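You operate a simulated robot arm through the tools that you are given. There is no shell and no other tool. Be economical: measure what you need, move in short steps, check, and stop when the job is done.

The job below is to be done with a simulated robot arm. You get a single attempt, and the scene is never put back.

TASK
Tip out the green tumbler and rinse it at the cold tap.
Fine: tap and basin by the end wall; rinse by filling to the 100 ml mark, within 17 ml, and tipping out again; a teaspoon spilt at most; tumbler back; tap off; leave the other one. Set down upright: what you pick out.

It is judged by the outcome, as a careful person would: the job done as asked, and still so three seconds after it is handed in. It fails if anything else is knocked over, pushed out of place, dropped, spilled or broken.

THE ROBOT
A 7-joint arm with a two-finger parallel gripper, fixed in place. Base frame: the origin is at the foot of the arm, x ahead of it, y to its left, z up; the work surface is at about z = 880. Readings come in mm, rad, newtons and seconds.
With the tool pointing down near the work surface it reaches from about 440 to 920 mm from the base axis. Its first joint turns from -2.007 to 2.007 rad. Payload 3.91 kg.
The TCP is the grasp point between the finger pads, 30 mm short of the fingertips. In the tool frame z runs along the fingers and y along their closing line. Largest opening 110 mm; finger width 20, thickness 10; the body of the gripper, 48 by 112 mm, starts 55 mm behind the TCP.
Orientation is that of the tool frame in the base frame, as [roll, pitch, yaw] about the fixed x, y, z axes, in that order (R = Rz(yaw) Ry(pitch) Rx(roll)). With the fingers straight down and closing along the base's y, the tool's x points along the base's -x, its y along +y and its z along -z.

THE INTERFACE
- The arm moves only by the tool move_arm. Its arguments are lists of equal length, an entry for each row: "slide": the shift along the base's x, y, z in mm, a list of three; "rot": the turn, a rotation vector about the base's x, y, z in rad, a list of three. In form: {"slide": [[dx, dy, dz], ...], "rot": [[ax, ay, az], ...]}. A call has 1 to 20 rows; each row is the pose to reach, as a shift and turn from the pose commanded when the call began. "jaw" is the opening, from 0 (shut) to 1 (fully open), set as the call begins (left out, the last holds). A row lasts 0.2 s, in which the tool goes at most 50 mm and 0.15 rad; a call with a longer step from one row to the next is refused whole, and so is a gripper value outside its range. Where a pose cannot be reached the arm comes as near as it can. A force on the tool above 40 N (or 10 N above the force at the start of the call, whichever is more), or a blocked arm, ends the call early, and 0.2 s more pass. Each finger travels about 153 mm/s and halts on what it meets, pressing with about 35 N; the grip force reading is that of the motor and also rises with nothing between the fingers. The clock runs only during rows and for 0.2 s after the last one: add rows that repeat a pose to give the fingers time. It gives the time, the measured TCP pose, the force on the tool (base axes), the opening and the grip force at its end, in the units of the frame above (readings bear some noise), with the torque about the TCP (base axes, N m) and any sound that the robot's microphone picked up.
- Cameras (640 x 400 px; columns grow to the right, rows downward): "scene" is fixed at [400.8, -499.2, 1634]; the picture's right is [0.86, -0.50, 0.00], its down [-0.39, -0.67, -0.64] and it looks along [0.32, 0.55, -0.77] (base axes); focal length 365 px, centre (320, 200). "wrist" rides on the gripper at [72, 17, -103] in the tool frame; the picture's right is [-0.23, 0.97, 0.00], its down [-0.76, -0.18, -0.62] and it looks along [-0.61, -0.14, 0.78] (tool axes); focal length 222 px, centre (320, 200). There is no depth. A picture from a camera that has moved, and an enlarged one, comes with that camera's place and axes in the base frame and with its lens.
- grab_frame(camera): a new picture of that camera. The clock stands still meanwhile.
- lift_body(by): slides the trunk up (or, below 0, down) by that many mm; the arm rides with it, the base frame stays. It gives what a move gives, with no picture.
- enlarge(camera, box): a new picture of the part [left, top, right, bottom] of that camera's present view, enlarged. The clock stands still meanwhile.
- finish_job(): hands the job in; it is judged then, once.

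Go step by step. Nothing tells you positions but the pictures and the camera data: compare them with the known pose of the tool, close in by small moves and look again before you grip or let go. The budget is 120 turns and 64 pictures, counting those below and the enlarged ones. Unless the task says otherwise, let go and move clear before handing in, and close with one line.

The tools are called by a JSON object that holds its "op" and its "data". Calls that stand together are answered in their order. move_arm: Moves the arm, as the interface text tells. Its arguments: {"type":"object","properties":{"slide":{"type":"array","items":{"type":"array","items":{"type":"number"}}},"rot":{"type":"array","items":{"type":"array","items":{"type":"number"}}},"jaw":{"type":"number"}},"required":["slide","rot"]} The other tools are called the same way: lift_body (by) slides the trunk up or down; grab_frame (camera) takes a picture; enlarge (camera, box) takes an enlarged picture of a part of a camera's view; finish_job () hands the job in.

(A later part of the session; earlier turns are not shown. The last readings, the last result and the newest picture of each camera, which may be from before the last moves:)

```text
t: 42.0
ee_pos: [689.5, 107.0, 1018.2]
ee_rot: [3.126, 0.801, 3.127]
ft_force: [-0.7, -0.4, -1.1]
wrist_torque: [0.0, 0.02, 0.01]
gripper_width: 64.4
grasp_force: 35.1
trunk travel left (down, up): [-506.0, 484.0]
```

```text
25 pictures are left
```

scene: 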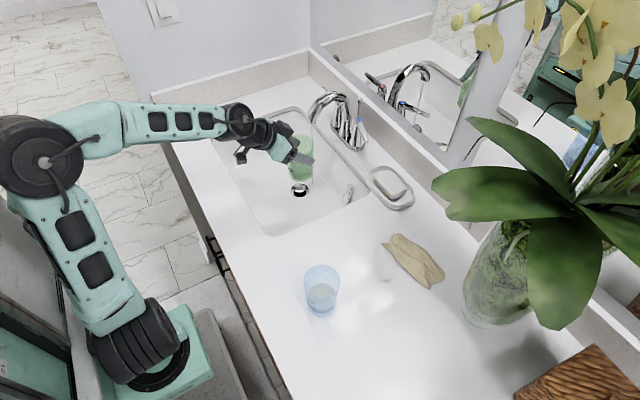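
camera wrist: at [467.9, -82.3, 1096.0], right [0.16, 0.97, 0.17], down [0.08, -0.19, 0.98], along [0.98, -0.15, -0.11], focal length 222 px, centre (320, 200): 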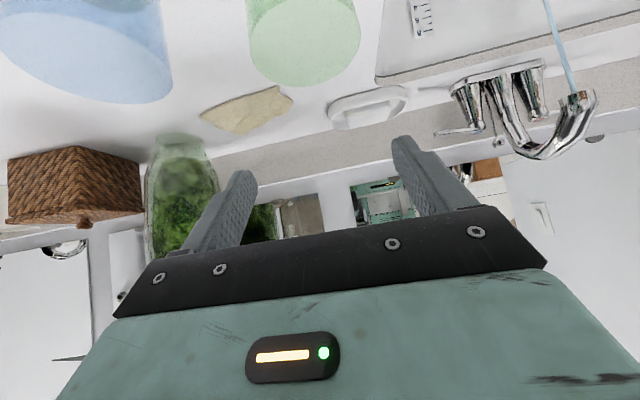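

It's held steady over the basin. First I'll pitch the tool towards horizontal, which tips the cup only about 34° with a low level, and then roll it to pour.

{"op": "move_arm", "data": {"slide": [[0, 5, -5], [0, 10, -10], [0, 15, -15], [0, 20, -20], [0, 20, -25], [0, 20, -25]], "rot": [[0, -0.1, 0], [0, -0.2, 0], [0, -0.32, 0], [0, -0.44, 0], [0, -0.56, 0], [0, -0.6, 0]]}}

```text
t: 43.4
ee_pos: [686.9, 124.6, 996.5]
ee_rot: [3.075, 1.401, 3.079]
ft_force: [0.0, -0.1, -1.3]
wrist_torque: [0.0, 0.02, 0.01]
gripper_width: 64.7
grasp_force: 34.9
trunk travel left (down, up): [-506.0, 484.0]
```

{"op": "move_arm", "data": {"slide": [[0, 0, 0], [0, 0, 0], [0, 0, 0], [0, 0, 0], [0, 0, 0], [0, 0, 0], [0, 0, 0], [0, 0, 0]], "rot": [[-0.138, 0, 0.024], [-0.276, 0, 0.048], [-0.414, 0, 0.071], [-0.552, 0, 0.095], [-0.69, 0, 0.119], [-0.827, 0, 0.143], [-0.965, 0, 0.167], [-1.103, 0, 0.19]]}}

{"op": "grab_frame", "data": {"camera": "scene"}}

```text
t: 45.2
ee_pos: [687.2, 125.6, 996.9]
ee_rot: [-1.764, 0.452, -1.652]
ft_force: [-0.3, 0.2, -1.9]
wrist_torque: [0.04, 0.06, 0.02]
gripper_width: 64.3
grasp_force: 35.4
trunk travel left (down, up): [-506.0, 484.0]
```

```text
24 pictures are left
```

scene: 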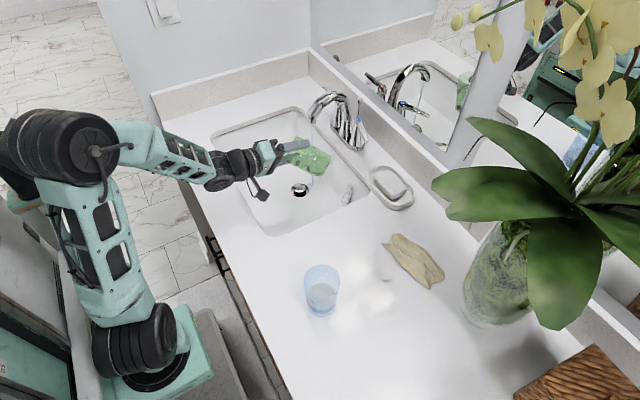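

Tipping is going well over the basin. I'll continue rolling until the cup is well inverted, then hold.

{"op": "move_arm", "data": {"slide": [[0, 0, 0], [0, 0, 0], [0, 0, 0], [0, 0, 0], [0, 0, 0], [0, 0, 0], [0, 0, 0], [0, 0, 0], [0, 0, 0], [0, 0, 0], [0, 0, 0], [0, 0, 0], [0, 0, 0], [0, 0, 0], [0, 0, 0]], "rot": [[-0.138, 0, 0.024], [-0.276, 0, 0.048], [-0.414, 0, 0.071], [-0.552, 0, 0.095], [-0.69, 0, 0.119], [-0.827, 0, 0.143], [-0.965, 0, 0.167], [-1.103, 0, 0.19], [-1.241, 0, 0.214], [-1.379, 0, 0.238], [-1.517, 0, 0.262], [-1.517, 0, 0.262], [-1.517, 0, 0.262], [-1.517, 0, 0.262], [-1.517, 0, 0.262]]}}

{"op": "enlarge", "data": {"camera": "scene", "box": [200, 80, 400, 240]}}

```text
t: 48.4
ee_pos: [684.9, 125.1, 997.5]
ee_rot: [-1.928, -1.051, -1.257]
ft_force: [0.6, -0.1, -1.0]
wrist_torque: [-0.03, 0.01, -0.04]
gripper_width: 64.5
grasp_force: 35.1
out of reach, approached as far as the arm can: row 5, 6
trunk travel left (down, up): [-506.0, 484.0]
```

```text
2.50 times, centred on (300, 160) of scene
camera zoom: at [400.8, -499.2, 1634.0], right [0.86, -0.5, 0.0], down [-0.39, -0.67, -0.64], along [0.32, 0.55, -0.77], focal length 913 px, centre (370, 300)
```

zoom: 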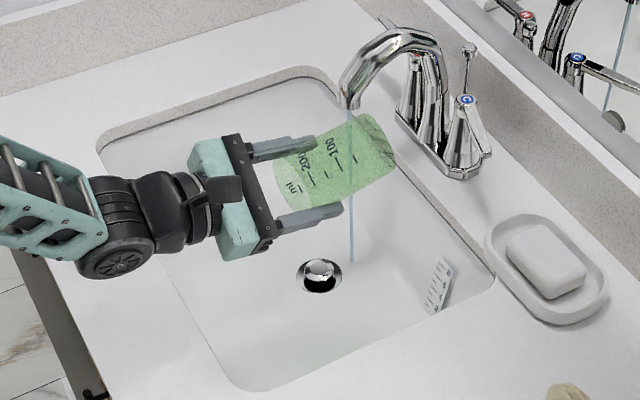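

The tumbler is inverted and draining into the basin. I'll roll it back upright the same way.

{"op": "move_arm", "data": {"slide": [[0, 0, 0], [0, 0, 0], [0, 0, 0], [0, 0, 0], [0, 0, 0], [0, 0, 0], [0, 0, 0], [0, 0, 0], [0, 0, 0], [0, 0, 0], [0, 0, 0], [0, 0, 0], [0, 0, 0], [0, 0, 0], [0, 0, 0], [0, 0, 0], [0, 0, 0], [0, 0, 0], [0, 0, 0], [0, 0, 0]], "rot": [[0.131, 0, -0.0227], [0.262, 0, -0.0454], [0.393, 0, -0.0682], [0.524, 0, -0.0909], [0.655, 0, -0.1136], [0.786, 0, -0.1363], [0.917, 0, -0.159], [1.048, 0, -0.1818], [1.179, 0, -0.2045], [1.31, 0, -0.2272], [1.441, 0, -0.2499], [1.572, 0, -0.2726], [1.703, 0, -0.2954], [1.834, 0, -0.3181], [1.965, 0, -0.3408], [2.096, 0, -0.3635], [2.227, 0, -0.3862], [2.358, 0, -0.409], [2.489, 0, -0.4317], [2.62, 0, -0.4544]]}}

```text
t: 52.6
ee_pos: [686.6, 124.7, 997.2]
ee_rot: [3.063, 1.398, 3.066]
ft_force: [0.1, 0.0, -0.1]
wrist_torque: [-0.04, 0.02, 0.0]
gripper_width: 64.3
grasp_force: 35.6
out of reach, approached as far as the arm can: row 8, 10, 12, 16, 17, 18, 19
trunk travel left (down, up): [-506.0, 484.0]
```

Now I'll pitch back to upright and move beside the stream, below spout height.

{"op": "move_arm", "data": {"slide": [[0, 20, -5], [0, 40, -15], [0, 60, -25], [0, 80, -40], [0, 93, -50], [0, 93, -57], [0, 93, -57]], "rot": [[0, 0.1, 0], [0, 0.2, 0], [0, 0.32, 0], [0, 0.44, 0], [0, 0.56, 0], [0, 0.6, 0], [0, 0.6, 0]]}}

{"op": "grab_frame", "data": {"camera": "wrist"}}

{"op": "enlarge", "data": {"camera": "scene", "box": [200, 70, 400, 220]}}

```text
t: 54.2
ee_pos: [657.5, 191.0, 962.8]
ee_rot: [3.128, 0.801, 3.128]
ft_force: [0.0, -0.4, -1.0]
wrist_torque: [-0.03, 0.01, 0.0]
gripper_width: 64.4
grasp_force: 35.3
out of reach, approached as far as the arm can: row 1, 2, 3, 4, 5, 6, 7
trunk travel left (down, up): [-506.0, 484.0]
```

```text
22 pictures are left
camera wrist: at [532.3, 208.3, 981.2], right [0.16, 0.97, 0.17], down [0.08, -0.19, 0.98], along [0.98, -0.14, -0.11], focal length 222 px, centre (320, 200)
```

wrist: 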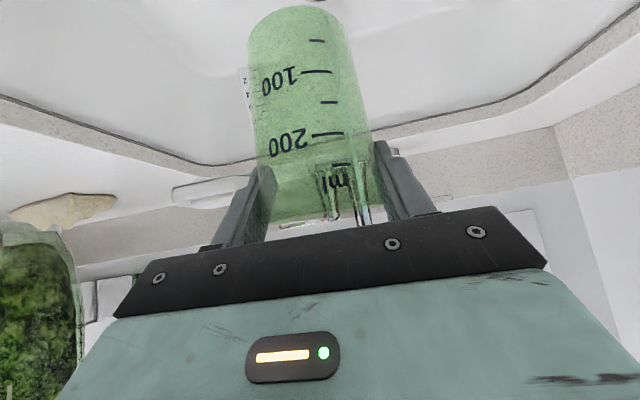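

```text
2.67 times, centred on (300, 145) of scene
camera zoom: at [400.8, -499.2, 1634.0], right [0.86, -0.5, 0.0], down [-0.39, -0.67, -0.64], along [0.32, 0.55, -0.77], focal length 974 px, centre (373, 347)
```

zoom: 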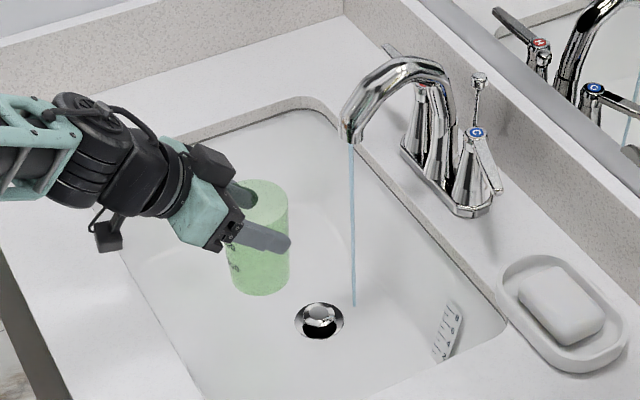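

The cup is empty and upright. I'll line up just short of the stream, below the spout.

{"op": "move_arm", "data": {"slide": [[20, 10, -10], [40, 20, -20], [60, 27, -23], [74, 27, -23], [74, 27, -23]], "rot": [[0, 0, 0], [0, 0, 0], [0, 0, 0], [0, 0, 0], [0, 0, 0]]}}

{"op": "enlarge", "data": {"camera": "scene", "box": [250, 70, 400, 200]}}

{"op": "grab_frame", "data": {"camera": "wrist"}}

```text
t: 55.4
ee_pos: [682.3, 176.4, 975.9]
ee_rot: [3.129, 0.8, 3.127]
ft_force: [0.0, 0.9, -0.7]
wrist_torque: [-0.02, -0.03, -0.05]
gripper_width: 64.5
grasp_force: 34.9
out of reach, approached as far as the arm can: row 1, 2, 3, 4, 5
trunk travel left (down, up): [-506.0, 484.0]
```

```text
3.08 times, centred on (325, 135) of scene
camera zoom: at [400.8, -499.2, 1634.0], right [0.86, -0.5, 0.0], down [-0.39, -0.67, -0.64], along [0.32, 0.55, -0.77], focal length 1124 px, centre (305, 400)
```

zoom: 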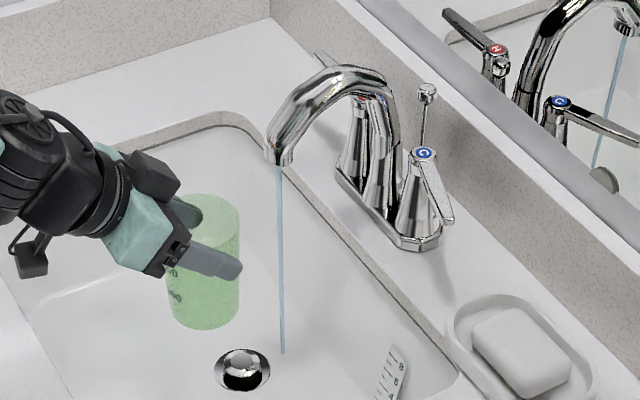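

```text
19 pictures are left
camera wrist: at [558.1, 194.7, 995.2], right [0.16, 0.97, 0.17], down [0.08, -0.19, 0.98], along [0.98, -0.14, -0.11], focal length 222 px, centre (320, 200)
```

wrist: 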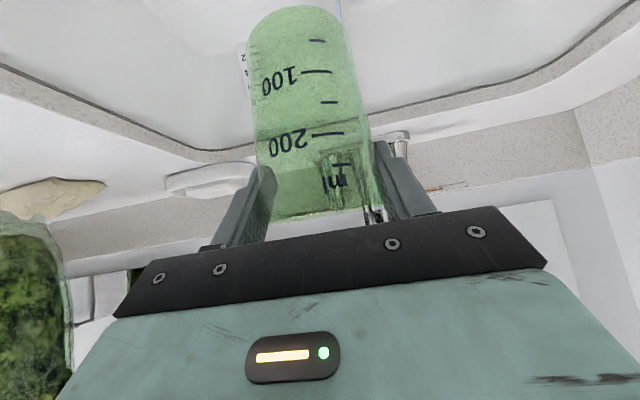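

Some joint is near a limit with the tool pointing straight along x. Turning about the vertical keeps the cup upright, so I'll yaw the tool to point radially and try again.

{"op": "move_arm", "data": {"slide": [[5, 8, 0], [10, 16, -5], [18, 24, -15], [26, 34, -25], [32, 40, -32], [32, 40, -32]], "rot": [[0, 0, 0.08], [0, 0, 0.16], [0, 0, 0.24], [0, 0, 0.3], [0, 0, 0.35], [0, 0, 0.35]]}}

```text
t: 56.8
ee_pos: [685.0, 202.2, 962.3]
ee_rot: [3.127, 0.801, -2.806]
ft_force: [0.2, 0.8, -1.2]
wrist_torque: [0.0, -0.03, -0.02]
gripper_width: 64.3
grasp_force: 35.3
out of reach, approached as far as the arm can: row 2, 3, 4, 5, 6
trunk travel left (down, up): [-506.0, 484.0]
```

I'll look at the whole arm to understand its configuration.

{"op": "grab_frame", "data": {"camera": "scene"}}

```text
18 pictures are left
```

scene: 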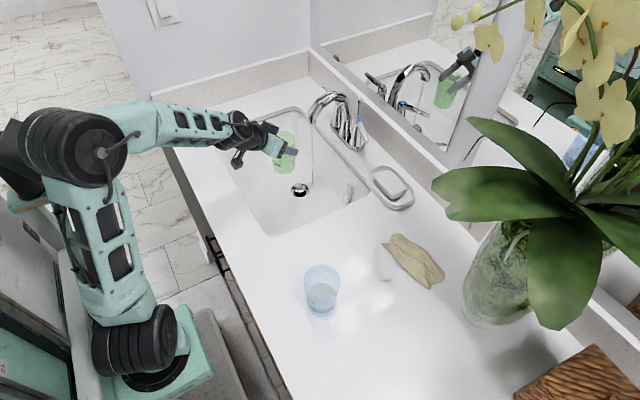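

The elbow has swivelled since before the pour. I'll test forward reach at a greater height, away from the spout; if that works I can descend with the trunk instead.

{"op": "move_arm", "data": {"slide": [[0, -20, 20], [0, -40, 40], [5, -60, 60], [10, -80, 70], [30, -90, 75], [55, -92, 75], [80, -92, 75], [80, -92, 75]], "rot": [[0, 0, -0.08], [0, 0, -0.16], [0, 0, -0.24], [0, 0, -0.3], [0, 0, -0.33], [0, 0, -0.33], [0, 0, -0.33], [0, 0, -0.33]]}}

```text
t: 58.6
ee_pos: [753.2, 108.4, 1040.1]
ee_rot: [3.127, 0.803, -3.136]
ft_force: [0.4, -0.1, -0.5]
wrist_torque: [-0.01, -0.01, -0.02]
gripper_width: 64.3
grasp_force: 34.4
out of reach, approached as far as the arm can: row 7, 8
trunk travel left (down, up): [-506.0, 484.0]
```

The reach improves with relative height, so the trunk needs to be lower. I'll raise the arm and then lower the trunk by the same amount.

{"op": "move_arm", "data": {"slide": [[-5, 0, 25], [-10, 0, 55], [-10, 0, 85], [-10, 0, 115], [-10, 0, 145], [-10, 0, 175], [-10, 0, 200], [-10, 0, 200]], "rot": [[0, 0, 0], [0, 0, 0], [0, 0, 0], [0, 0, 0], [0, 0, 0], [0, 0, 0], [0, 0, 0], [0, 0, 0]]}}

```text
t: 60.4
ee_pos: [746.3, 109.2, 1241.4]
ee_rot: [3.13, 0.799, -3.135]
ft_force: [-0.2, 0.1, -0.7]
wrist_torque: [-0.02, -0.01, 0.0]
gripper_width: 64.5
grasp_force: 34.7
trunk travel left (down, up): [-506.0, 484.0]
```

I'll test the needed reach up here, well above the spout, and then come back to x≈710.

{"op": "move_arm", "data": {"slide": [[-10, 25, 0], [-15, 50, 0], [-10, 75, 0], [0, 100, 0], [15, 109, 0], [30, 109, 0], [30, 109, 0]], "rot": [[0, 0, 0], [0, 0, 0], [0, 0, 0], [0, 0, 0], [0, 0, 0], [0, 0, 0], [0, 0, 0]]}}

```text
t: 62.0
ee_pos: [720.4, 188.4, 1228.8]
ee_rot: [3.126, 0.801, -3.136]
ft_force: [0.2, 0.3, -0.6]
wrist_torque: [0.01, -0.02, 0.0]
gripper_width: 64.0
grasp_force: 34.7
out of reach, approached as far as the arm can: row 3, 4, 5, 6, 7
trunk travel left (down, up): [-506.0, 484.0]
```

{"op": "move_arm", "data": {"slide": [[0, 0, 5], [5, 5, 10], [15, 10, 12], [25, 20, 12], [40, 27, 12], [50, 29, 12], [50, 29, 12]], "rot": [[0, 0, 0.1], [0, 0, 0.2], [0, 0, 0.3], [0, 0, 0.4], [0, 0, 0.4], [0, 0, 0.4], [0, 0, 0.4]]}}

```text
t: 63.6
ee_pos: [730.7, 201.6, 1233.1]
ee_rot: [3.129, 0.8, -2.736]
ft_force: [-0.4, -0.1, -0.9]
wrist_torque: [-0.01, 0.03, 0.01]
gripper_width: 64.5
grasp_force: 35.3
out of reach, approached as far as the arm can: row 3, 4, 5, 6, 7
trunk travel left (down, up): [-506.0, 484.0]
```

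The radial reach is now capped at about 757, while earlier it was 940, so a wrist joint is sitting on a limit after the roll. The cup is empty, so I'll back off and roll the tool the other way and back to work the arm off that limit.

{"op": "move_arm", "data": {"slide": [[-10, -20, 0], [-20, -45, 0], [-30, -70, 0], [-40, -90, 0], [-40, -90, 0], [-40, -90, 0]], "rot": [[0, 0, -0.1], [0, 0, -0.2], [0, 0, -0.3], [0, 0, -0.4], [0, 0, -0.4], [0, 0, -0.4]]}}

{"op": "move_arm", "data": {"slide": [[0, 0, 0], [0, 0, 0], [0, 0, 0], [0, 0, 0], [0, 0, 0], [0, 0, 0], [0, 0, 0], [0, 0, 0]], "rot": [[0.1, 0, -0.097], [0.2, 0, -0.194], [0.3, 0, -0.291], [0.4, 0, -0.388], [0.5, 0, -0.485], [0.6, 0, -0.582], [0.7, 0, -0.679], [0.7, 0, -0.679]]}}

```text
t: 65.0
ee_pos: [692.1, 112.8, 1231.6]
ee_rot: [3.127, 0.798, -3.139]
ft_force: [0.4, -0.6, -0.5]
wrist_torque: [0.01, -0.01, 0.02]
gripper_width: 64.2
grasp_force: 35.5
trunk travel left (down, up): [-506.0, 484.0]
```

```text
t: 66.8
ee_pos: [689.2, 111.4, 1232.1]
ee_rot: [2.419, 0.416, 2.014]
ft_force: [0.4, 0.0, 0.1]
wrist_torque: [-0.01, 0.02, -0.03]
gripper_width: 64.0
grasp_force: 35.4
trunk travel left (down, up): [-506.0, 484.0]
```

{"op": "move_arm", "data": {"slide": [[0, 0, 0], [0, 0, 0], [0, 0, 0], [0, 0, 0], [0, 0, 0], [0, 0, 0], [0, 0, 0], [30, 0, 0], [60, 0, 0], [90, 0, 0], [90, 0, 0]], "rot": [[-0.1, 0, 0.097], [-0.2, 0, 0.194], [-0.3, 0, 0.291], [-0.4, 0, 0.388], [-0.5, 0, 0.485], [-0.6, 0, 0.582], [-0.7, 0, 0.679], [-0.7, 0, 0.679], [-0.7, 0, 0.679], [-0.7, 0, 0.679], [-0.7, 0, 0.679]]}}

{"op": "grab_frame", "data": {"camera": "scene"}}

```text
t: 69.2
ee_pos: [760.6, 105.1, 1227.8]
ee_rot: [3.128, 0.799, -3.138]
ft_force: [-0.1, 1.2, -1.4]
wrist_torque: [0.0, -0.02, -0.01]
gripper_width: 64.0
grasp_force: 34.6
out of reach, approached as far as the arm can: row 10, 11
trunk travel left (down, up): [-506.0, 484.0]
```

```text
17 pictures are left
```

scene: 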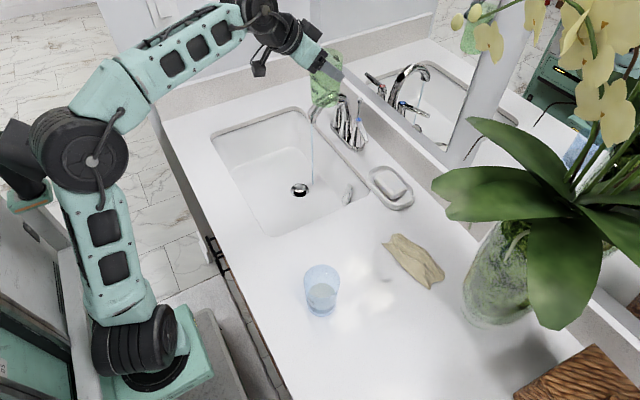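

The elbow swivelled while the wrist was near-aligned during the roll. I'll probe whether the opposite yaw frees up more reach, staying high and clear.

{"op": "move_arm", "data": {"slide": [[-10, 0, 0], [-10, 0, 0], [-10, 0, 0], [-10, 0, 0], [-10, 0, 0], [20, 20, 0], [40, 40, 0], [40, 40, 0]], "rot": [[0, 0, -0.12], [0, 0, -0.24], [0, 0, -0.36], [0, 0, -0.48], [0, 0, -0.6], [0, 0, -0.6], [0, 0, -0.6], [0, 0, -0.6]]}}

```text
t: 71.0
ee_pos: [709.4, 90.5, 1208.6]
ee_rot: [3.127, 0.801, 2.547]
ft_force: [0.2, -0.3, -0.8]
wrist_torque: [-0.01, -0.01, 0.0]
gripper_width: 64.1
grasp_force: 34.6
out of reach, approached as far as the arm can: row 2, 3, 4, 5, 6, 7, 8
trunk travel left (down, up): [-506.0, 484.0]
```

That's worse. My best guess is that the roll near wrist alignment left an offset between two wrist joints. I'll go back to that pose and roll the empty cup the opposite way by a moderate amount and back, to undo it.

{"op": "move_arm", "data": {"slide": [[-4, 7, -40], [-8, 14, -80], [-12, 21, -120], [-16, 28, -160], [-22, 35, -200], [-22, 35, -211]], "rot": [[0, 0, 0.12], [0, 0, 0.24], [0, 0, 0.36], [0, 0, 0.48], [0, 0, 0.594], [0, 0, 0.594]]}}

{"op": "move_arm", "data": {"slide": [[0, 0, 0], [0, 0, 0], [0, 0, 0], [0, 0, 0], [0, 0, 0], [0, 0, 0]], "rot": [[0, -0.12, 0], [0, -0.24, 0], [0, -0.36, 0], [0, -0.48, 0], [0, -0.6, 0], [0, -0.6, 0]]}}

{"op": "move_arm", "data": {"slide": [[0, 0, 0], [0, 0, 0], [0, 0, 0], [0, 0, 0], [0, 0, 0], [0, 0, 0], [0, 0, 0], [0, 0, 0], [0, 0, 0], [0, 0, 0], [0, 0, 0], [0, 0, 0], [0, 0, 0]], "rot": [[0.131, 0, -0.0227], [0.262, 0, -0.0454], [0.393, 0, -0.0682], [0.524, 0, -0.0909], [0.655, 0, -0.1136], [0.786, 0, -0.1363], [0.917, 0, -0.159], [1.048, 0, -0.1818], [1.179, 0, -0.2045], [1.31, 0, -0.2272], [1.441, 0, -0.2499], [1.572, 0, -0.2726], [1.703, 0, -0.2954]]}}

```text
t: 72.4
ee_pos: [686.5, 123.5, 1002.4]
ee_rot: [3.128, 0.799, 3.14]
ft_force: [0.2, 0.7, -1.3]
wrist_torque: [-0.04, -0.04, 0.01]
gripper_width: 64.3
grasp_force: 34.9
trunk travel left (down, up): [-506.0, 484.0]
```

```text
t: 73.8
ee_pos: [686.2, 122.8, 1003.3]
ee_rot: [3.124, 1.402, 3.139]
ft_force: [-0.2, 0.1, 0.1]
wrist_torque: [0.0, 0.02, -0.01]
gripper_width: 64.4
grasp_force: 34.6
trunk travel left (down, up): [-506.0, 484.0]
```

```text
t: 76.6
ee_pos: [683.7, 128.9, 1104.1]
ee_rot: [1.546, -0.03, 1.582]
ft_force: [0.8, 0.3, -0.5]
wrist_torque: [-0.03, 0.01, -0.01]
gripper_width: 64.1
grasp_force: 34.8
out of reach, approached as far as the arm can: row 2, 3, 4, 5, 6, 12, 13
trunk travel left (down, up): [-506.0, 484.0]
stopped in row 13: the arm was blocked; the commanded pose is now the measured one
```

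The arm hit a limit and drifted up. I'll look at its configuration.

{"op": "grab_frame", "data": {"camera": "scene"}}

```text
16 pictures are left
```

scene: 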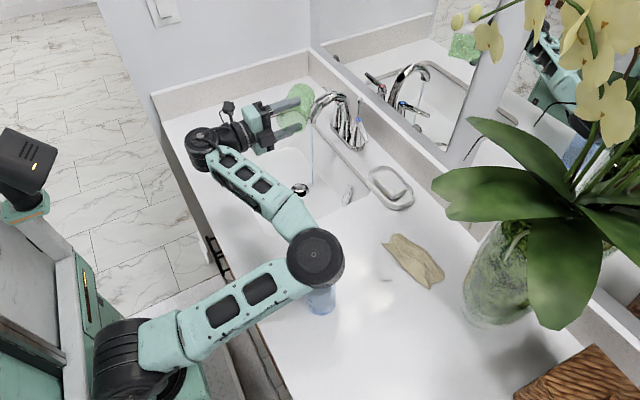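

The elbow has swung out over the counter near the blue tumbler. I'll check closely before moving again.

{"op": "enlarge", "data": {"camera": "scene", "box": [250, 210, 390, 330]}}

```text
3.33 times, centred on (320, 270) of scene
camera zoom: at [400.8, -499.2, 1634.0], right [0.86, -0.5, 0.0], down [-0.39, -0.67, -0.64], along [0.32, 0.55, -0.77], focal length 1218 px, centre (320, -33)
```

zoom: 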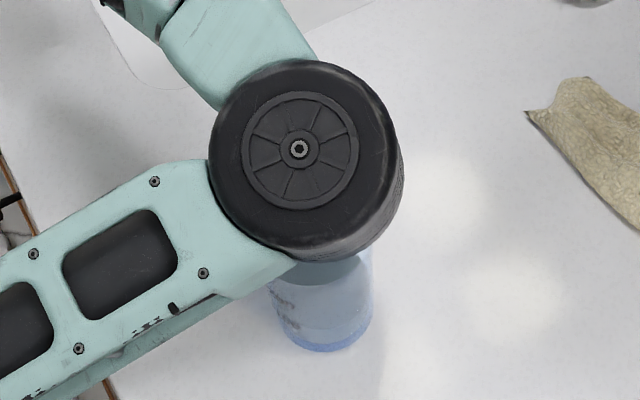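

The blue tumbler still stands where it was, within 2 mm. I'll raise the trunk straight up so the elbow clears it.

{"op": "lift_body", "data": {"by": 150}}

{"op": "enlarge", "data": {"camera": "scene", "box": [250, 210, 390, 330]}}

```text
t: 77.0
ee_pos: [679.4, 256.4, 1094.5]
ee_rot: [1.584, -0.017, 1.675]
ft_force: [-0.8, -1.7, -2.2]
wrist_torque: [-0.01, -0.08, 0.13]
gripper_width: 64.2
grasp_force: 35.2
trunk travel left (down, up): [-516.0, 474.0]
stopped: the arm was blocked; the commanded pose is now the measured one
```

```text
3.33 times, centred on (320, 270) of scene
camera zoom: at [400.8, -499.2, 1634.0], right [0.86, -0.5, 0.0], down [-0.39, -0.67, -0.64], along [0.32, 0.55, -0.77], focal length 1218 px, centre (320, -33)
```

zoom: 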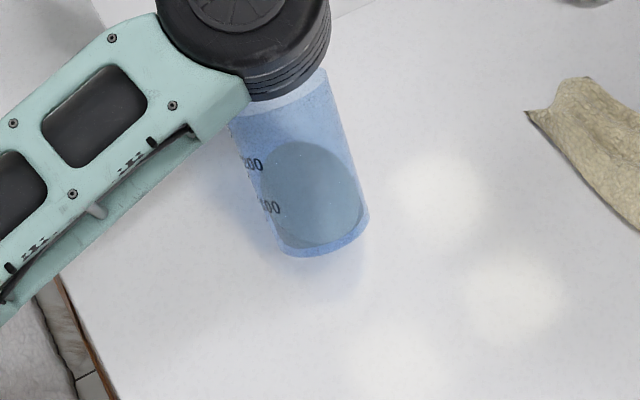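

The arm sprang sideways and the blue tumbler is now displaced and tilting against the elbow. I'll look at the whole view before doing anything.

{"op": "grab_frame", "data": {"camera": "scene"}}

```text
13 pictures are left
```

scene: 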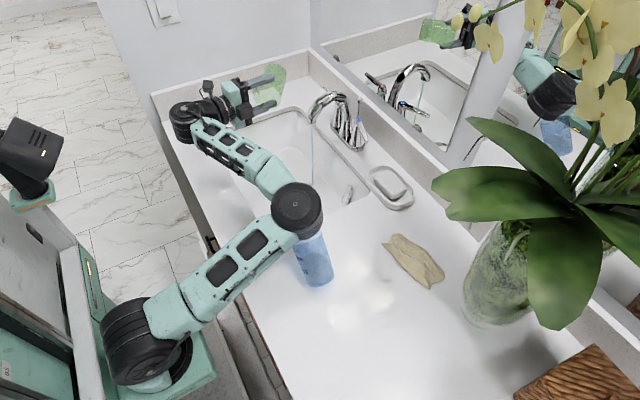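

The elbow is resting on the blue tumbler's rim and tilting it. I'll try a small straight lift so it can rock back upright.

{"op": "lift_body", "data": {"by": 25}}

{"op": "enlarge", "data": {"camera": "scene", "box": [220, 170, 400, 330]}}

```text
t: 77.7
ee_pos: [683.4, 209.8, 1125.3]
ee_rot: [1.569, -0.03, 1.642]
ft_force: [-0.2, -0.2, 0.1]
wrist_torque: [-0.04, 0.05, 0.02]
gripper_width: 64.2
grasp_force: 35.1
trunk travel left (down, up): [-541.0, 449.0]
```

```text
2.50 times, centred on (310, 250) of scene
camera zoom: at [400.8, -499.2, 1634.0], right [0.86, -0.5, 0.0], down [-0.39, -0.67, -0.64], along [0.32, 0.55, -0.77], focal length 913 px, centre (345, 75)
```

zoom: 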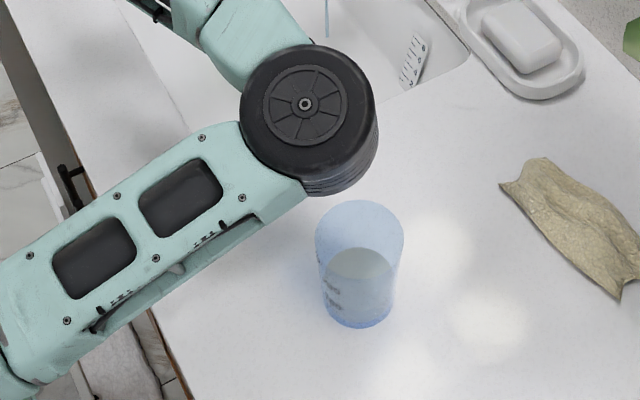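

The blue tumbler is upright again with its water, displaced by about 25–30 mm; I'll put it back later. I'll lift the trunk further so the elbow is well clear.

{"op": "lift_body", "data": {"by": 220}}

```text
t: 80.0
ee_pos: [684.0, 211.8, 1343.9]
ee_rot: [1.572, -0.03, 1.64]
ft_force: [0.1, -0.2, -1.3]
wrist_torque: [-0.03, 0.05, -0.02]
gripper_width: 64.2
grasp_force: 35.1
trunk travel left (down, up): [-761.0, 229.0]
```

Up here it's safe to unwind. I'll roll the tool back.

{"op": "move_arm", "data": {"slide": [[0, -8, 0], [0, -16, 0], [0, -24, 0], [0, -32, 0], [0, -40, 0], [0, -48, 0], [0, -56, 0], [0, -64, 0], [0, -72, 0], [0, -80, 0], [0, -80, 0], [0, -80, 0]], "rot": [[-0.14, 0, 0], [-0.28, 0, 0], [-0.42, 0, 0], [-0.56, 0, 0], [-0.7, 0, 0], [-0.84, 0, 0], [-0.98, 0, 0], [-1.12, 0, 0], [-1.26, 0, 0], [-1.4, 0, 0], [-1.54, 0, 0], [-1.57, 0, 0]]}}

{"op": "grab_frame", "data": {"camera": "scene"}}

```text
t: 82.7
ee_pos: [684.1, 132.2, 1343.8]
ee_rot: [2.76, 1.493, 2.759]
ft_force: [0.2, 0.9, -0.6]
wrist_torque: [-0.06, 0.02, 0.05]
gripper_width: 64.2
grasp_force: 34.7
trunk travel left (down, up): [-761.0, 229.0]
```

```text
11 pictures are left
```

scene: 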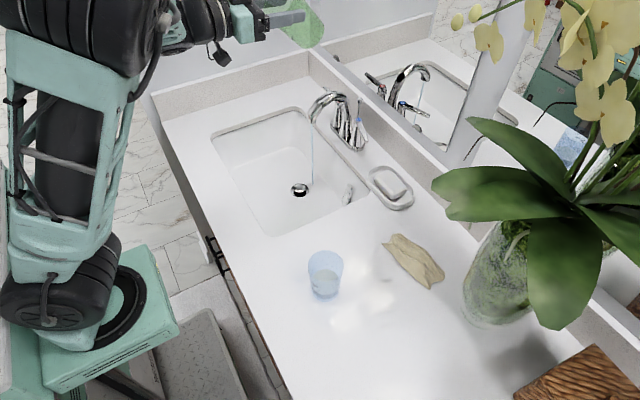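

The elbow is back up and everything is standing. I'll pitch the cup upright and test the forward reach at this safe height.

{"op": "move_arm", "data": {"slide": [[0, 0, 0], [0, 0, 0], [0, 10, 0], [0, 25, 0], [0, 40, 0], [20, 60, 0], [45, 75, 0], [70, 86, 0], [88, 86, 0], [88, 86, 0]], "rot": [[0, 0.12, 0], [0, 0.24, 0], [0, 0.36, 0], [0, 0.48, 0], [0, 0.6, 0], [0, 0.693, 0], [0, 0.693, 0], [0, 0.693, 0], [0, 0.693, 0], [0, 0.693, 0]]}}

```text
t: 84.8
ee_pos: [772.5, 219.6, 1344.9]
ee_rot: [3.109, 0.806, 3.097]
ft_force: [-0.9, -1.1, -0.8]
wrist_torque: [0.06, 0.04, 0.0]
gripper_width: 64.2
grasp_force: 34.9
trunk travel left (down, up): [-761.0, 229.0]
```

Full reach is restored. I'll back off from above the spout and come down with the arm, then with the trunk.

{"op": "move_arm", "data": {"slide": [[-25, 0, -5], [-50, 0, -20], [-70, 0, -45], [-70, 0, -75], [-70, 0, -105], [-70, 0, -135], [-70, 0, -165], [-70, 0, -194], [-70, 0, -194]], "rot": [[0, 0, 0], [0, 0, 0], [0, 0, 0], [0, 0, 0], [0, 0, 0], [0, 0, 0], [0, 0, 0], [0, 0, 0], [0, 0, 0]]}}

```text
t: 86.8
ee_pos: [701.8, 219.6, 1152.8]
ee_rot: [3.111, 0.808, 3.098]
ft_force: [-0.2, 0.1, -0.4]
wrist_torque: [-0.02, 0.01, 0.01]
gripper_width: 64.2
grasp_force: 35.1
trunk travel left (down, up): [-761.0, 229.0]
```

{"op": "lift_body", "data": {"by": -212}}

{"op": "grab_frame", "data": {"camera": "scene"}}

```text
t: 89.1
ee_pos: [702.8, 218.2, 940.2]
ee_rot: [3.112, 0.806, 3.098]
ft_force: [-0.2, -0.3, -0.4]
wrist_torque: [0.0, -0.01, -0.02]
gripper_width: 64.1
grasp_force: 35.5
trunk travel left (down, up): [-549.0, 441.0]
```

```text
10 pictures are left
```

scene: 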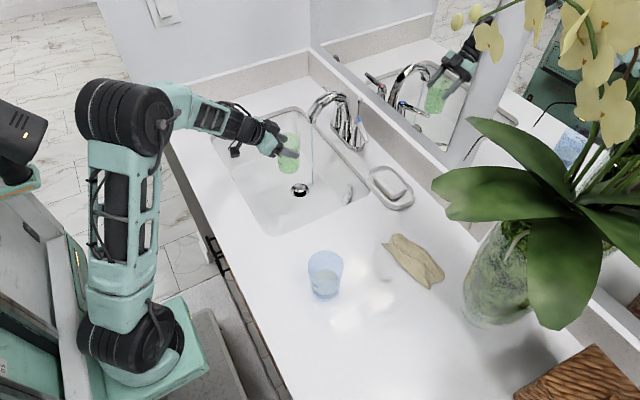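

All clear and level. I'll move the cup under the stream briefly and read the level.

{"op": "move_arm", "data": {"slide": [[25, 0, 0], [48, 0, 0], [67, 0, 0], [67, 0, 0], [67, 0, 0], [67, 0, 0]], "rot": [[0, 0, 0], [0, 0, 0], [0, 0, 0], [0, 0, 0], [0, 0, 0], [0, 0, 0]]}}

{"op": "grab_frame", "data": {"camera": "wrist"}}

```text
t: 90.5
ee_pos: [768.9, 219.8, 939.9]
ee_rot: [3.112, 0.806, 3.097]
ft_force: [0.3, -0.3, -0.6]
wrist_torque: [0.01, -0.01, -0.04]
gripper_width: 64.5
grasp_force: 35.1
trunk travel left (down, up): [-549.0, 441.0]
```

```text
9 pictures are left
camera wrist: at [643.5, 239.8, 958.1], right [0.18, 0.97, 0.19], down [0.07, -0.2, 0.98], along [0.98, -0.16, -0.11], focal length 222 px, centre (320, 200)
```

wrist: 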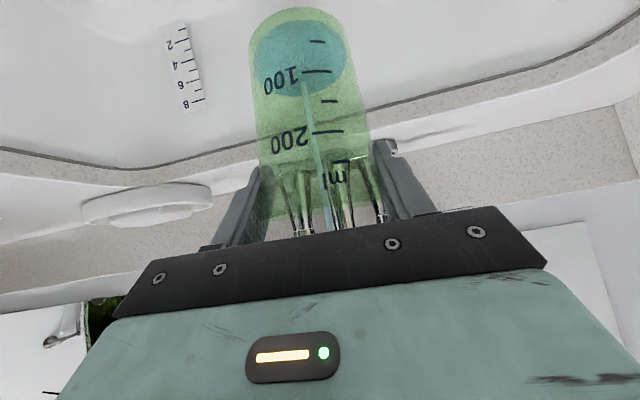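

It's filling: about 18 ml so far, at roughly 20–25 ml/s. I'll stay another 2 s and read again.

{"op": "move_arm", "data": {"slide": [[0, 0, 0], [0, 0, 0], [0, 0, 0], [0, 0, 0], [0, 0, 0], [0, 0, 0], [0, 0, 0], [0, 0, 0], [0, 0, 0]], "rot": [[0, 0, 0], [0, 0, 0], [0, 0, 0], [0, 0, 0], [0, 0, 0], [0, 0, 0], [0, 0, 0], [0, 0, 0], [0, 0, 0]]}}

{"op": "enlarge", "data": {"camera": "wrist", "box": [220, 0, 400, 160]}}

```text
t: 92.5
ee_pos: [766.5, 221.3, 940.3]
ee_rot: [3.11, 0.806, 3.098]
ft_force: [-0.5, -0.6, -1.3]
wrist_torque: [0.01, 0.01, -0.02]
gripper_width: 64.4
grasp_force: 35.1
trunk travel left (down, up): [-549.0, 441.0]
```

```text
2.50 times, centred on (310, 80) of wrist
camera zoom: at [643.5, 239.7, 958.0], right [0.18, 0.97, 0.18], down [0.07, -0.2, 0.98], along [0.98, -0.16, -0.11], focal length 555 px, centre (345, 500)
```

zoom: 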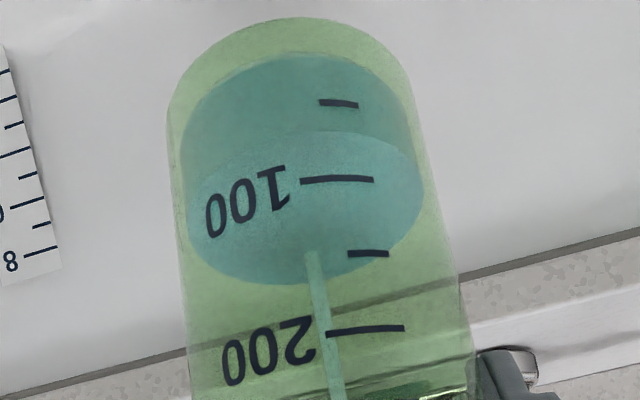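

It's at about 67–69 ml, filling at about 25 ml/s. I'll hold 1.2 s more and then pull out of the stream.

{"op": "move_arm", "data": {"slide": [[0, 0, 0], [0, 0, 0], [0, 0, 0], [0, 0, 0], [0, 0, 0], [0, 0, 0], [-30, 0, 0], [-58, 0, 0], [-75, 0, 0], [-80, 0, 0]], "rot": [[0, 0, 0], [0, 0, 0], [0, 0, 0], [0, 0, 0], [0, 0, 0], [0, 0, 0], [0, 0, 0], [0, 0, 0], [0, 0, 0], [0, 0, 0]]}}

{"op": "enlarge", "data": {"camera": "wrist", "box": [220, 0, 400, 160]}}

```text
t: 94.7
ee_pos: [690.1, 220.4, 939.4]
ee_rot: [3.111, 0.806, 3.098]
ft_force: [0.7, 0.1, -1.2]
wrist_torque: [0.03, 0.01, -0.01]
gripper_width: 64.7
grasp_force: 34.5
trunk travel left (down, up): [-549.0, 441.0]
```

```text
2.50 times, centred on (310, 80) of wrist
camera zoom: at [566.0, 239.7, 958.2], right [0.18, 0.97, 0.19], down [0.07, -0.2, 0.98], along [0.98, -0.16, -0.11], focal length 555 px, centre (345, 500)
```

zoom: 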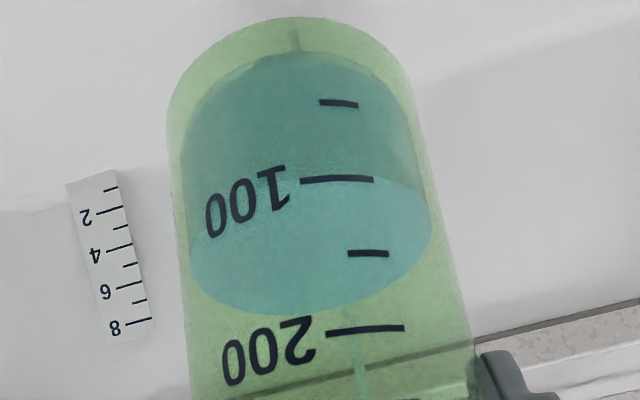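

The level sits right on the 100 ml mark. Before tipping I'll raise the trunk so the forearm slopes down, which keeps the wrist bent and avoids another elbow swing.

{"op": "lift_body", "data": {"by": 150}}

{"op": "move_arm", "data": {"slide": [[3, -15, -10], [6, -30, -20], [9, -45, -35], [12, -60, -50], [12, -75, -65], [12, -85, -75], [12, -90, -80], [12, -90, -80]], "rot": [[0, 0, 0], [0, 0, 0], [0, 0, 0], [0, 0, 0], [0, 0, 0], [0, 0, 0], [0, 0, 0], [0, 0, 0]]}}

```text
t: 96.5
ee_pos: [690.4, 219.8, 1090.7]
ee_rot: [3.112, 0.807, 3.098]
ft_force: [0.4, 0.1, -2.3]
wrist_torque: [-0.02, 0.02, -0.02]
gripper_width: 64.3
grasp_force: 35.0
trunk travel left (down, up): [-699.0, 291.0]
```

```text
t: 98.3
ee_pos: [701.7, 129.7, 1010.3]
ee_rot: [3.109, 0.806, 3.097]
ft_force: [0.1, -0.1, -2.3]
wrist_torque: [0.02, 0.0, 0.0]
gripper_width: 64.3
grasp_force: 34.9
trunk travel left (down, up): [-699.0, 291.0]
```

{"op": "move_arm", "data": {"slide": [[0, 0, 0], [0, 0, 0], [0, 0, 0], [0, 0, 0], [0, 0, 0], [0, 0, 0], [0, 0, 0]], "rot": [[0, -0.1, 0], [0, -0.22, 0], [0, -0.34, 0], [0, -0.46, 0], [0, -0.58, 0], [0, -0.7, 0], [0, -0.7, 0]]}}

```text
t: 99.9
ee_pos: [702.8, 130.3, 1010.1]
ee_rot: [2.69, 1.502, 2.69]
ft_force: [0.6, 0.0, -0.7]
wrist_torque: [0.01, 0.04, 0.01]
gripper_width: 64.6
grasp_force: 34.9
trunk travel left (down, up): [-699.0, 291.0]
```

Reached with no limits. Now I'll roll to pour, in a first stage.

{"op": "move_arm", "data": {"slide": [[0, 0, 0], [0, 0, 0], [0, 0, 0], [0, 0, 0], [0, 0, 0], [0, 0, 0], [0, 0, 0], [0, 0, 0]], "rot": [[-0.14, 0, 0.01], [-0.279, 0, 0.02], [-0.419, 0, 0.03], [-0.558, 0, 0.04], [-0.698, 0, 0.05], [-0.838, 0, 0.06], [-0.977, 0, 0.07], [-1.117, 0, 0.08]]}}

{"op": "grab_frame", "data": {"camera": "scene"}}

```text
t: 101.7
ee_pos: [701.2, 129.7, 1011.1]
ee_rot: [-1.648, 0.477, -1.598]
ft_force: [-0.8, 0.3, -2.1]
wrist_torque: [0.01, 0.07, -0.01]
gripper_width: 64.7
grasp_force: 35.2
trunk travel left (down, up): [-699.0, 291.0]
```

```text
6 pictures are left
```

scene: 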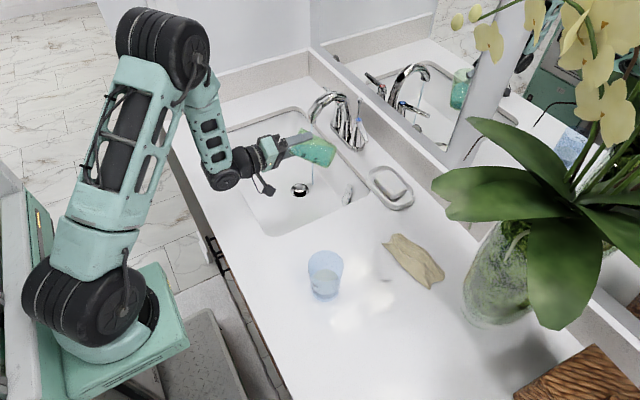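

The posture is good and the cup is about to pour over the basin. I'll continue the roll and hold.

{"op": "move_arm", "data": {"slide": [[0, 0, 0], [0, 0, 0], [0, 0, 0], [0, 0, 0], [0, 0, 0], [0, 0, 0], [0, 0, 0], [0, 0, 0], [0, 0, 0], [0, 0, 0], [0, 0, 0], [0, 0, 0], [0, 0, 0], [0, 0, 0], [0, 0, 0]], "rot": [[-0.13, 0, 0.0093], [-0.26, 0, 0.0186], [-0.39, 0, 0.0279], [-0.52, 0, 0.0372], [-0.65, 0, 0.0465], [-0.78, 0, 0.0558], [-0.91, 0, 0.0651], [-1.04, 0, 0.0744], [-1.17, 0, 0.0837], [-1.3, 0, 0.093], [-1.3, 0, 0.093], [-1.3, 0, 0.093], [-1.3, 0, 0.093], [-1.3, 0, 0.093], [-1.3, 0, 0.093]]}}

```text
t: 104.9
ee_pos: [702.5, 130.0, 1010.2]
ee_rot: [-1.686, -0.819, -1.484]
ft_force: [-0.3, 0.4, -0.8]
wrist_torque: [0.06, 0.03, 0.01]
gripper_width: 64.1
grasp_force: 35.2
trunk travel left (down, up): [-699.0, 291.0]
```

No limits were hit, and the weight has dropped, so it's emptied. I'll roll back upright.

{"op": "move_arm", "data": {"slide": [[0, 0, 0], [0, 0, 0], [0, 0, 0], [0, 0, 0], [0, 0, 0], [0, 0, 0], [0, 0, 0], [0, 0, 0], [0, 0, 0], [0, 0, 0], [0, 0, 0], [0, 0, 0], [0, 0, 0], [0, 0, 0], [0, 0, 0], [0, 0, 0], [0, 0, 0], [0, 0, 0]], "rot": [[0.1343, 0, -0.0096], [0.2686, 0, -0.0192], [0.4028, 0, -0.0288], [0.5371, 0, -0.0384], [0.6714, 0, -0.0481], [0.8057, 0, -0.0577], [0.9399, 0, -0.0673], [1.0742, 0, -0.0769], [1.2085, 0, -0.0865], [1.3428, 0, -0.0961], [1.4771, 0, -0.1057], [1.6113, 0, -0.1153], [1.7456, 0, -0.1249], [1.8799, 0, -0.1346], [2.0142, 0, -0.1442], [2.1484, 0, -0.1538], [2.2827, 0, -0.1634], [2.417, 0, -0.173]]}}

{"op": "move_arm", "data": {"slide": [[0, 0, 5], [0, 0, 10], [0, 0, 15], [0, 0, 20], [0, 0, 20], [0, 0, 20], [0, 0, 20]], "rot": [[0, 0.12, 0], [0, 0.24, 0], [0, 0.36, 0], [0, 0.48, 0], [0, 0.6, 0], [0, 0.7, 0], [0, 0.7, 0]]}}

```text
t: 108.7
ee_pos: [701.9, 130.6, 1010.9]
ee_rot: [2.67, 1.498, 2.668]
ft_force: [-0.3, 0.4, -1.1]
wrist_torque: [0.0, 0.05, -0.02]
gripper_width: 64.1
grasp_force: 34.7
trunk travel left (down, up): [-699.0, 291.0]
```

```text
t: 110.3
ee_pos: [700.6, 131.6, 1031.2]
ee_rot: [3.11, 0.805, 3.097]
ft_force: [-0.5, -0.5, -0.1]
wrist_torque: [-0.05, 0.01, -0.03]
gripper_width: 64.2
grasp_force: 34.8
trunk travel left (down, up): [-699.0, 291.0]
```

The tumbler is upright and empty. Now I'll raise the arm and lower the trunk to the height used for the original grasp.

{"op": "move_arm", "data": {"slide": [[-3, -5, 25], [-5, -10, 55], [-8, -15, 85], [-10, -20, 115], [-11, -24, 145], [-11, -24, 175], [-11, -24, 193], [-11, -24, 193]], "rot": [[-0.003, 0, 0.005], [-0.006, 0, 0.009], [-0.009, -0.002, 0.014], [-0.012, -0.004, 0.018], [-0.012, -0.004, 0.018], [-0.012, -0.004, 0.018], [-0.012, -0.004, 0.018], [-0.012, -0.004, 0.018]]}}

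{"op": "lift_body", "data": {"by": -193}}

```text
t: 112.1
ee_pos: [690.9, 107.9, 1225.2]
ee_rot: [3.127, 0.81, 3.131]
ft_force: [1.0, -1.0, -0.1]
wrist_torque: [0.04, -0.02, -0.05]
gripper_width: 64.3
grasp_force: 35.0
trunk travel left (down, up): [-699.0, 291.0]
```

```text
t: 114.2
ee_pos: [691.0, 108.1, 1033.0]
ee_rot: [3.127, 0.809, 3.128]
ft_force: [-0.3, 1.1, -0.9]
wrist_torque: [-0.04, 0.01, -0.01]
gripper_width: 64.0
grasp_force: 35.6
trunk travel left (down, up): [-506.0, 484.0]
```

{"op": "move_arm", "data": {"slide": [[-5, -20, 0], [-14, -45, 0], [-24, -70, 0], [-34, -95, 0], [-44, -120, -5], [-55, -145, -12], [-66, -170, -20], [-78, -190, -28], [-90, -200.5, -33], [-90, -200.5, -33]], "rot": [[0, 0, 0], [0, 0.004, 0], [0, 0.008, 0], [0, 0.008, 0], [0, 0.008, 0], [0, 0.008, 0], [0, 0.008, 0], [0, 0.008, 0], [0, 0.008, 0], [0, 0.008, 0]]}}

{"op": "enlarge", "data": {"camera": "scene", "box": [250, 170, 390, 310]}}

```text
t: 116.4
ee_pos: [601.7, -93.5, 998.8]
ee_rot: [3.13, 0.804, 3.128]
ft_force: [0.3, 0.4, -1.5]
wrist_torque: [0.02, 0.02, -0.01]
gripper_width: 64.1
grasp_force: 34.8
trunk travel left (down, up): [-506.0, 484.0]
```

```text
2.86 times, centred on (320, 240) of scene
camera zoom: at [400.8, -499.2, 1634.0], right [0.86, -0.5, 0.0], down [-0.39, -0.67, -0.64], along [0.32, 0.55, -0.77], focal length 1044 px, centre (320, 86)
```

zoom: 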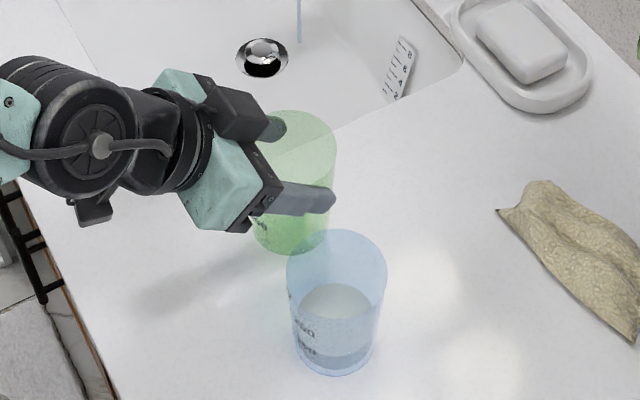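

It's positioned over its original spot and clear of the blue one. I'll lower it to the counter with the trunk.

{"op": "lift_body", "data": {"by": -28}}

```text
t: 117.1
ee_pos: [600.6, -92.4, 973.6]
ee_rot: [3.128, 0.81, 3.129]
ft_force: [0.1, -1.2, 19.7]
wrist_torque: [-0.57, -0.28, 0.02]
gripper_width: 64.2
grasp_force: 34.7
trunk travel left (down, up): [-478.0, 512.0]
```

It's touched down with light pressure. I'll ease off 2 mm and release with a limited opening.

{"op": "lift_body", "data": {"by": 2}}

{"op": "move_arm", "data": {"slide": [[0, 0, 0], [0, 0, 0], [0, 0, 0], [0, 0, 0]], "rot": [[0, 0, 0], [0, 0, 0], [0, 0, 0], [0, 0, 0]], "jaw": 0.74}}

{"op": "lift_body", "data": {"by": 110}}

{"op": "enlarge", "data": {"camera": "scene", "box": [230, 170, 390, 330]}}

```text
t: 117.6
ee_pos: [601.1, -93.6, 972.8]
ee_rot: [3.127, 0.804, 3.13]
ft_force: [4.2, 1.2, 16.0]
wrist_torque: [-0.36, -0.86, 0.14]
gripper_width: 64.2
grasp_force: 34.5
trunk travel left (down, up): [-480.0, 510.0]
```

```text
t: 118.6
ee_pos: [601.3, -93.7, 972.3]
ee_rot: [3.126, 0.804, 3.128]
ft_force: [1.1, -0.7, -0.5]
wrist_torque: [0.04, 0.02, -0.04]
gripper_width: 81.3
grasp_force: 0.2
trunk travel left (down, up): [-480.0, 510.0]
```

```text
t: 120.0
ee_pos: [601.5, -93.2, 1082.3]
ee_rot: [3.128, 0.802, 3.127]
ft_force: [0.4, -0.3, 0.7]
wrist_torque: [0.0, -0.03, -0.02]
gripper_width: 81.6
grasp_force: 0.0
trunk travel left (down, up): [-590.0, 400.0]
```

```text
2.50 times, centred on (310, 250) of scene
camera zoom: at [400.8, -499.2, 1634.0], right [0.86, -0.5, 0.0], down [-0.39, -0.67, -0.64], along [0.32, 0.55, -0.77], focal length 913 px, centre (345, 75)
```

zoom: 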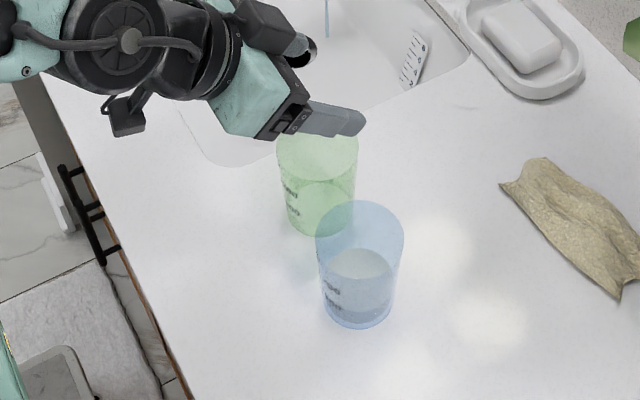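

The green tumbler stands back on its spot, within 1–2 mm. Now I'll return the blue one from about (592,-190) to its original spot about 23 mm back in x and 25 mm in y. I'll align above it first.

{"op": "move_arm", "data": {"slide": [[-3, -25, 0], [-6, -50, 0], [-9, -75, 0], [-11, -97, 0], [-11, -97, 0]], "rot": [[0, 0, 0], [0, 0, 0], [0, 0, 0], [0, 0, 0], [0, 0, 0]]}}

{"op": "lift_body", "data": {"by": -38}}

{"op": "grab_frame", "data": {"camera": "wrist"}}

```text
t: 121.2
ee_pos: [591.8, -190.5, 1079.3]
ee_rot: [3.125, 0.797, 3.129]
ft_force: [0.0, -0.4, -0.6]
wrist_torque: [-0.03, -0.01, -0.02]
gripper_width: 81.2
grasp_force: 0.0
trunk travel left (down, up): [-590.0, 400.0]
```

```text
t: 122.1
ee_pos: [593.2, -189.9, 1039.5]
ee_rot: [3.129, 0.8, 3.129]
ft_force: [0.1, -0.1, -0.6]
wrist_torque: [0.0, -0.02, 0.02]
gripper_width: 81.4
grasp_force: 0.1
trunk travel left (down, up): [-552.0, 438.0]
```

```text
3 pictures are left
camera wrist: at [468.3, -171.8, 1059.1], right [0.16, 0.97, 0.17], down [0.08, -0.19, 0.98], along [0.98, -0.14, -0.11], focal length 222 px, centre (320, 200)
```

wrist: 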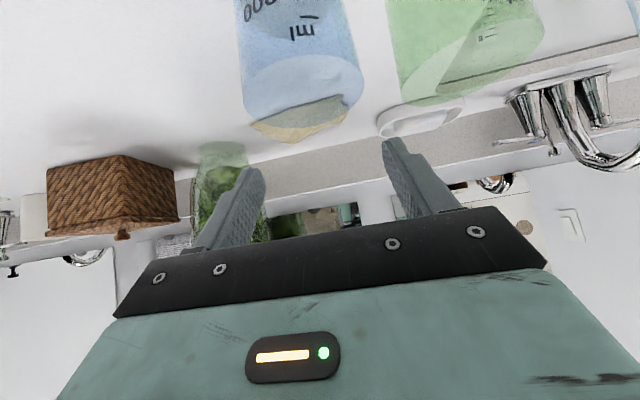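

The blue rim is centred near (592,-188). I'll shift 2 mm, descend with the trunk and grip.

{"op": "move_arm", "data": {"slide": [[0, 2, 0], [0, 2, 0]], "rot": [[0, 0, 0], [0, 0, 0]]}}

{"op": "lift_body", "data": {"by": -67}}

```text
t: 122.7
ee_pos: [592.7, -188.0, 1041.1]
ee_rot: [3.128, 0.799, 3.127]
ft_force: [0.3, 0.6, -0.2]
wrist_torque: [0.02, 0.01, 0.02]
gripper_width: 81.6
grasp_force: 0.1
trunk travel left (down, up): [-552.0, 438.0]
```

```text
t: 123.7
ee_pos: [593.3, -187.4, 972.7]
ee_rot: [3.13, 0.798, 3.131]
ft_force: [-0.4, -0.6, -0.6]
wrist_torque: [0.04, -0.01, 0.0]
gripper_width: 81.5
grasp_force: 0.1
trunk travel left (down, up): [-485.0, 505.0]
```

No contact on the way down. I'll grip and lift slightly.

{"op": "move_arm", "data": {"slide": [[0, 0, 0], [0, 0, 0], [0, 0, 0], [0, 0, 0], [0, 0, 0], [0, 0, 0]], "rot": [[0, 0, 0], [0, 0, 0], [0, 0, 0], [0, 0, 0], [0, 0, 0], [0, 0, 0]], "jaw": 0}}

{"op": "lift_body", "data": {"by": 14}}

```text
t: 125.1
ee_pos: [592.9, -185.8, 974.1]
ee_rot: [3.129, 0.797, 3.13]
ft_force: [-0.3, 0.6, -0.1]
wrist_torque: [0.02, 0.02, 0.0]
gripper_width: 65.3
grasp_force: 35.2
trunk travel left (down, up): [-485.0, 505.0]
```

```text
t: 125.8
ee_pos: [592.5, -187.4, 988.0]
ee_rot: [3.127, 0.797, 3.129]
ft_force: [-0.5, 0.3, -0.4]
wrist_torque: [0.01, -0.02, 0.0]
gripper_width: 65.4
grasp_force: 35.2
trunk travel left (down, up): [-499.0, 491.0]
```

It's held. I'll move it back to its place, slowly and level.

{"op": "move_arm", "data": {"slide": [[-6, -7, 0], [-12, -14, 0], [-18, -20, 0], [-23, -26, 0], [-23, -26, 0]], "rot": [[0, 0, 0], [0, 0, 0], [0, 0, 0], [0, 0, 0], [0, 0, 0]]}}

```text
t: 127.0
ee_pos: [564.9, -214.5, 990.5]
ee_rot: [3.129, 0.802, 3.129]
ft_force: [0.4, 0.3, -2.4]
wrist_torque: [-0.01, -0.01, 0.01]
gripper_width: 65.2
grasp_force: 35.1
trunk travel left (down, up): [-499.0, 491.0]
```

{"op": "move_arm", "data": {"slide": [[0, 0, 0], [0, 0, 0]], "rot": [[0, 0, 0], [0, 0, 0]]}}

{"op": "enlarge", "data": {"camera": "scene", "box": [270, 200, 370, 330]}}

```text
t: 127.5
ee_pos: [566.8, -213.5, 989.3]
ee_rot: [3.126, 0.803, 3.127]
ft_force: [-0.7, 0.1, -1.1]
wrist_torque: [-0.01, -0.02, 0.03]
gripper_width: 65.2
grasp_force: 34.8
trunk travel left (down, up): [-499.0, 491.0]
```

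```text
3.08 times, centred on (320, 265) of scene
camera zoom: at [400.8, -499.2, 1634.0], right [0.86, -0.5, 0.0], down [-0.39, -0.67, -0.64], along [0.32, 0.55, -0.77], focal length 1124 px, centre (320, 0)
```

zoom: 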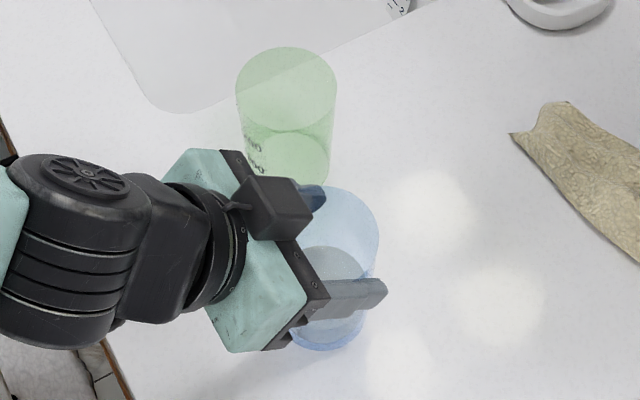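

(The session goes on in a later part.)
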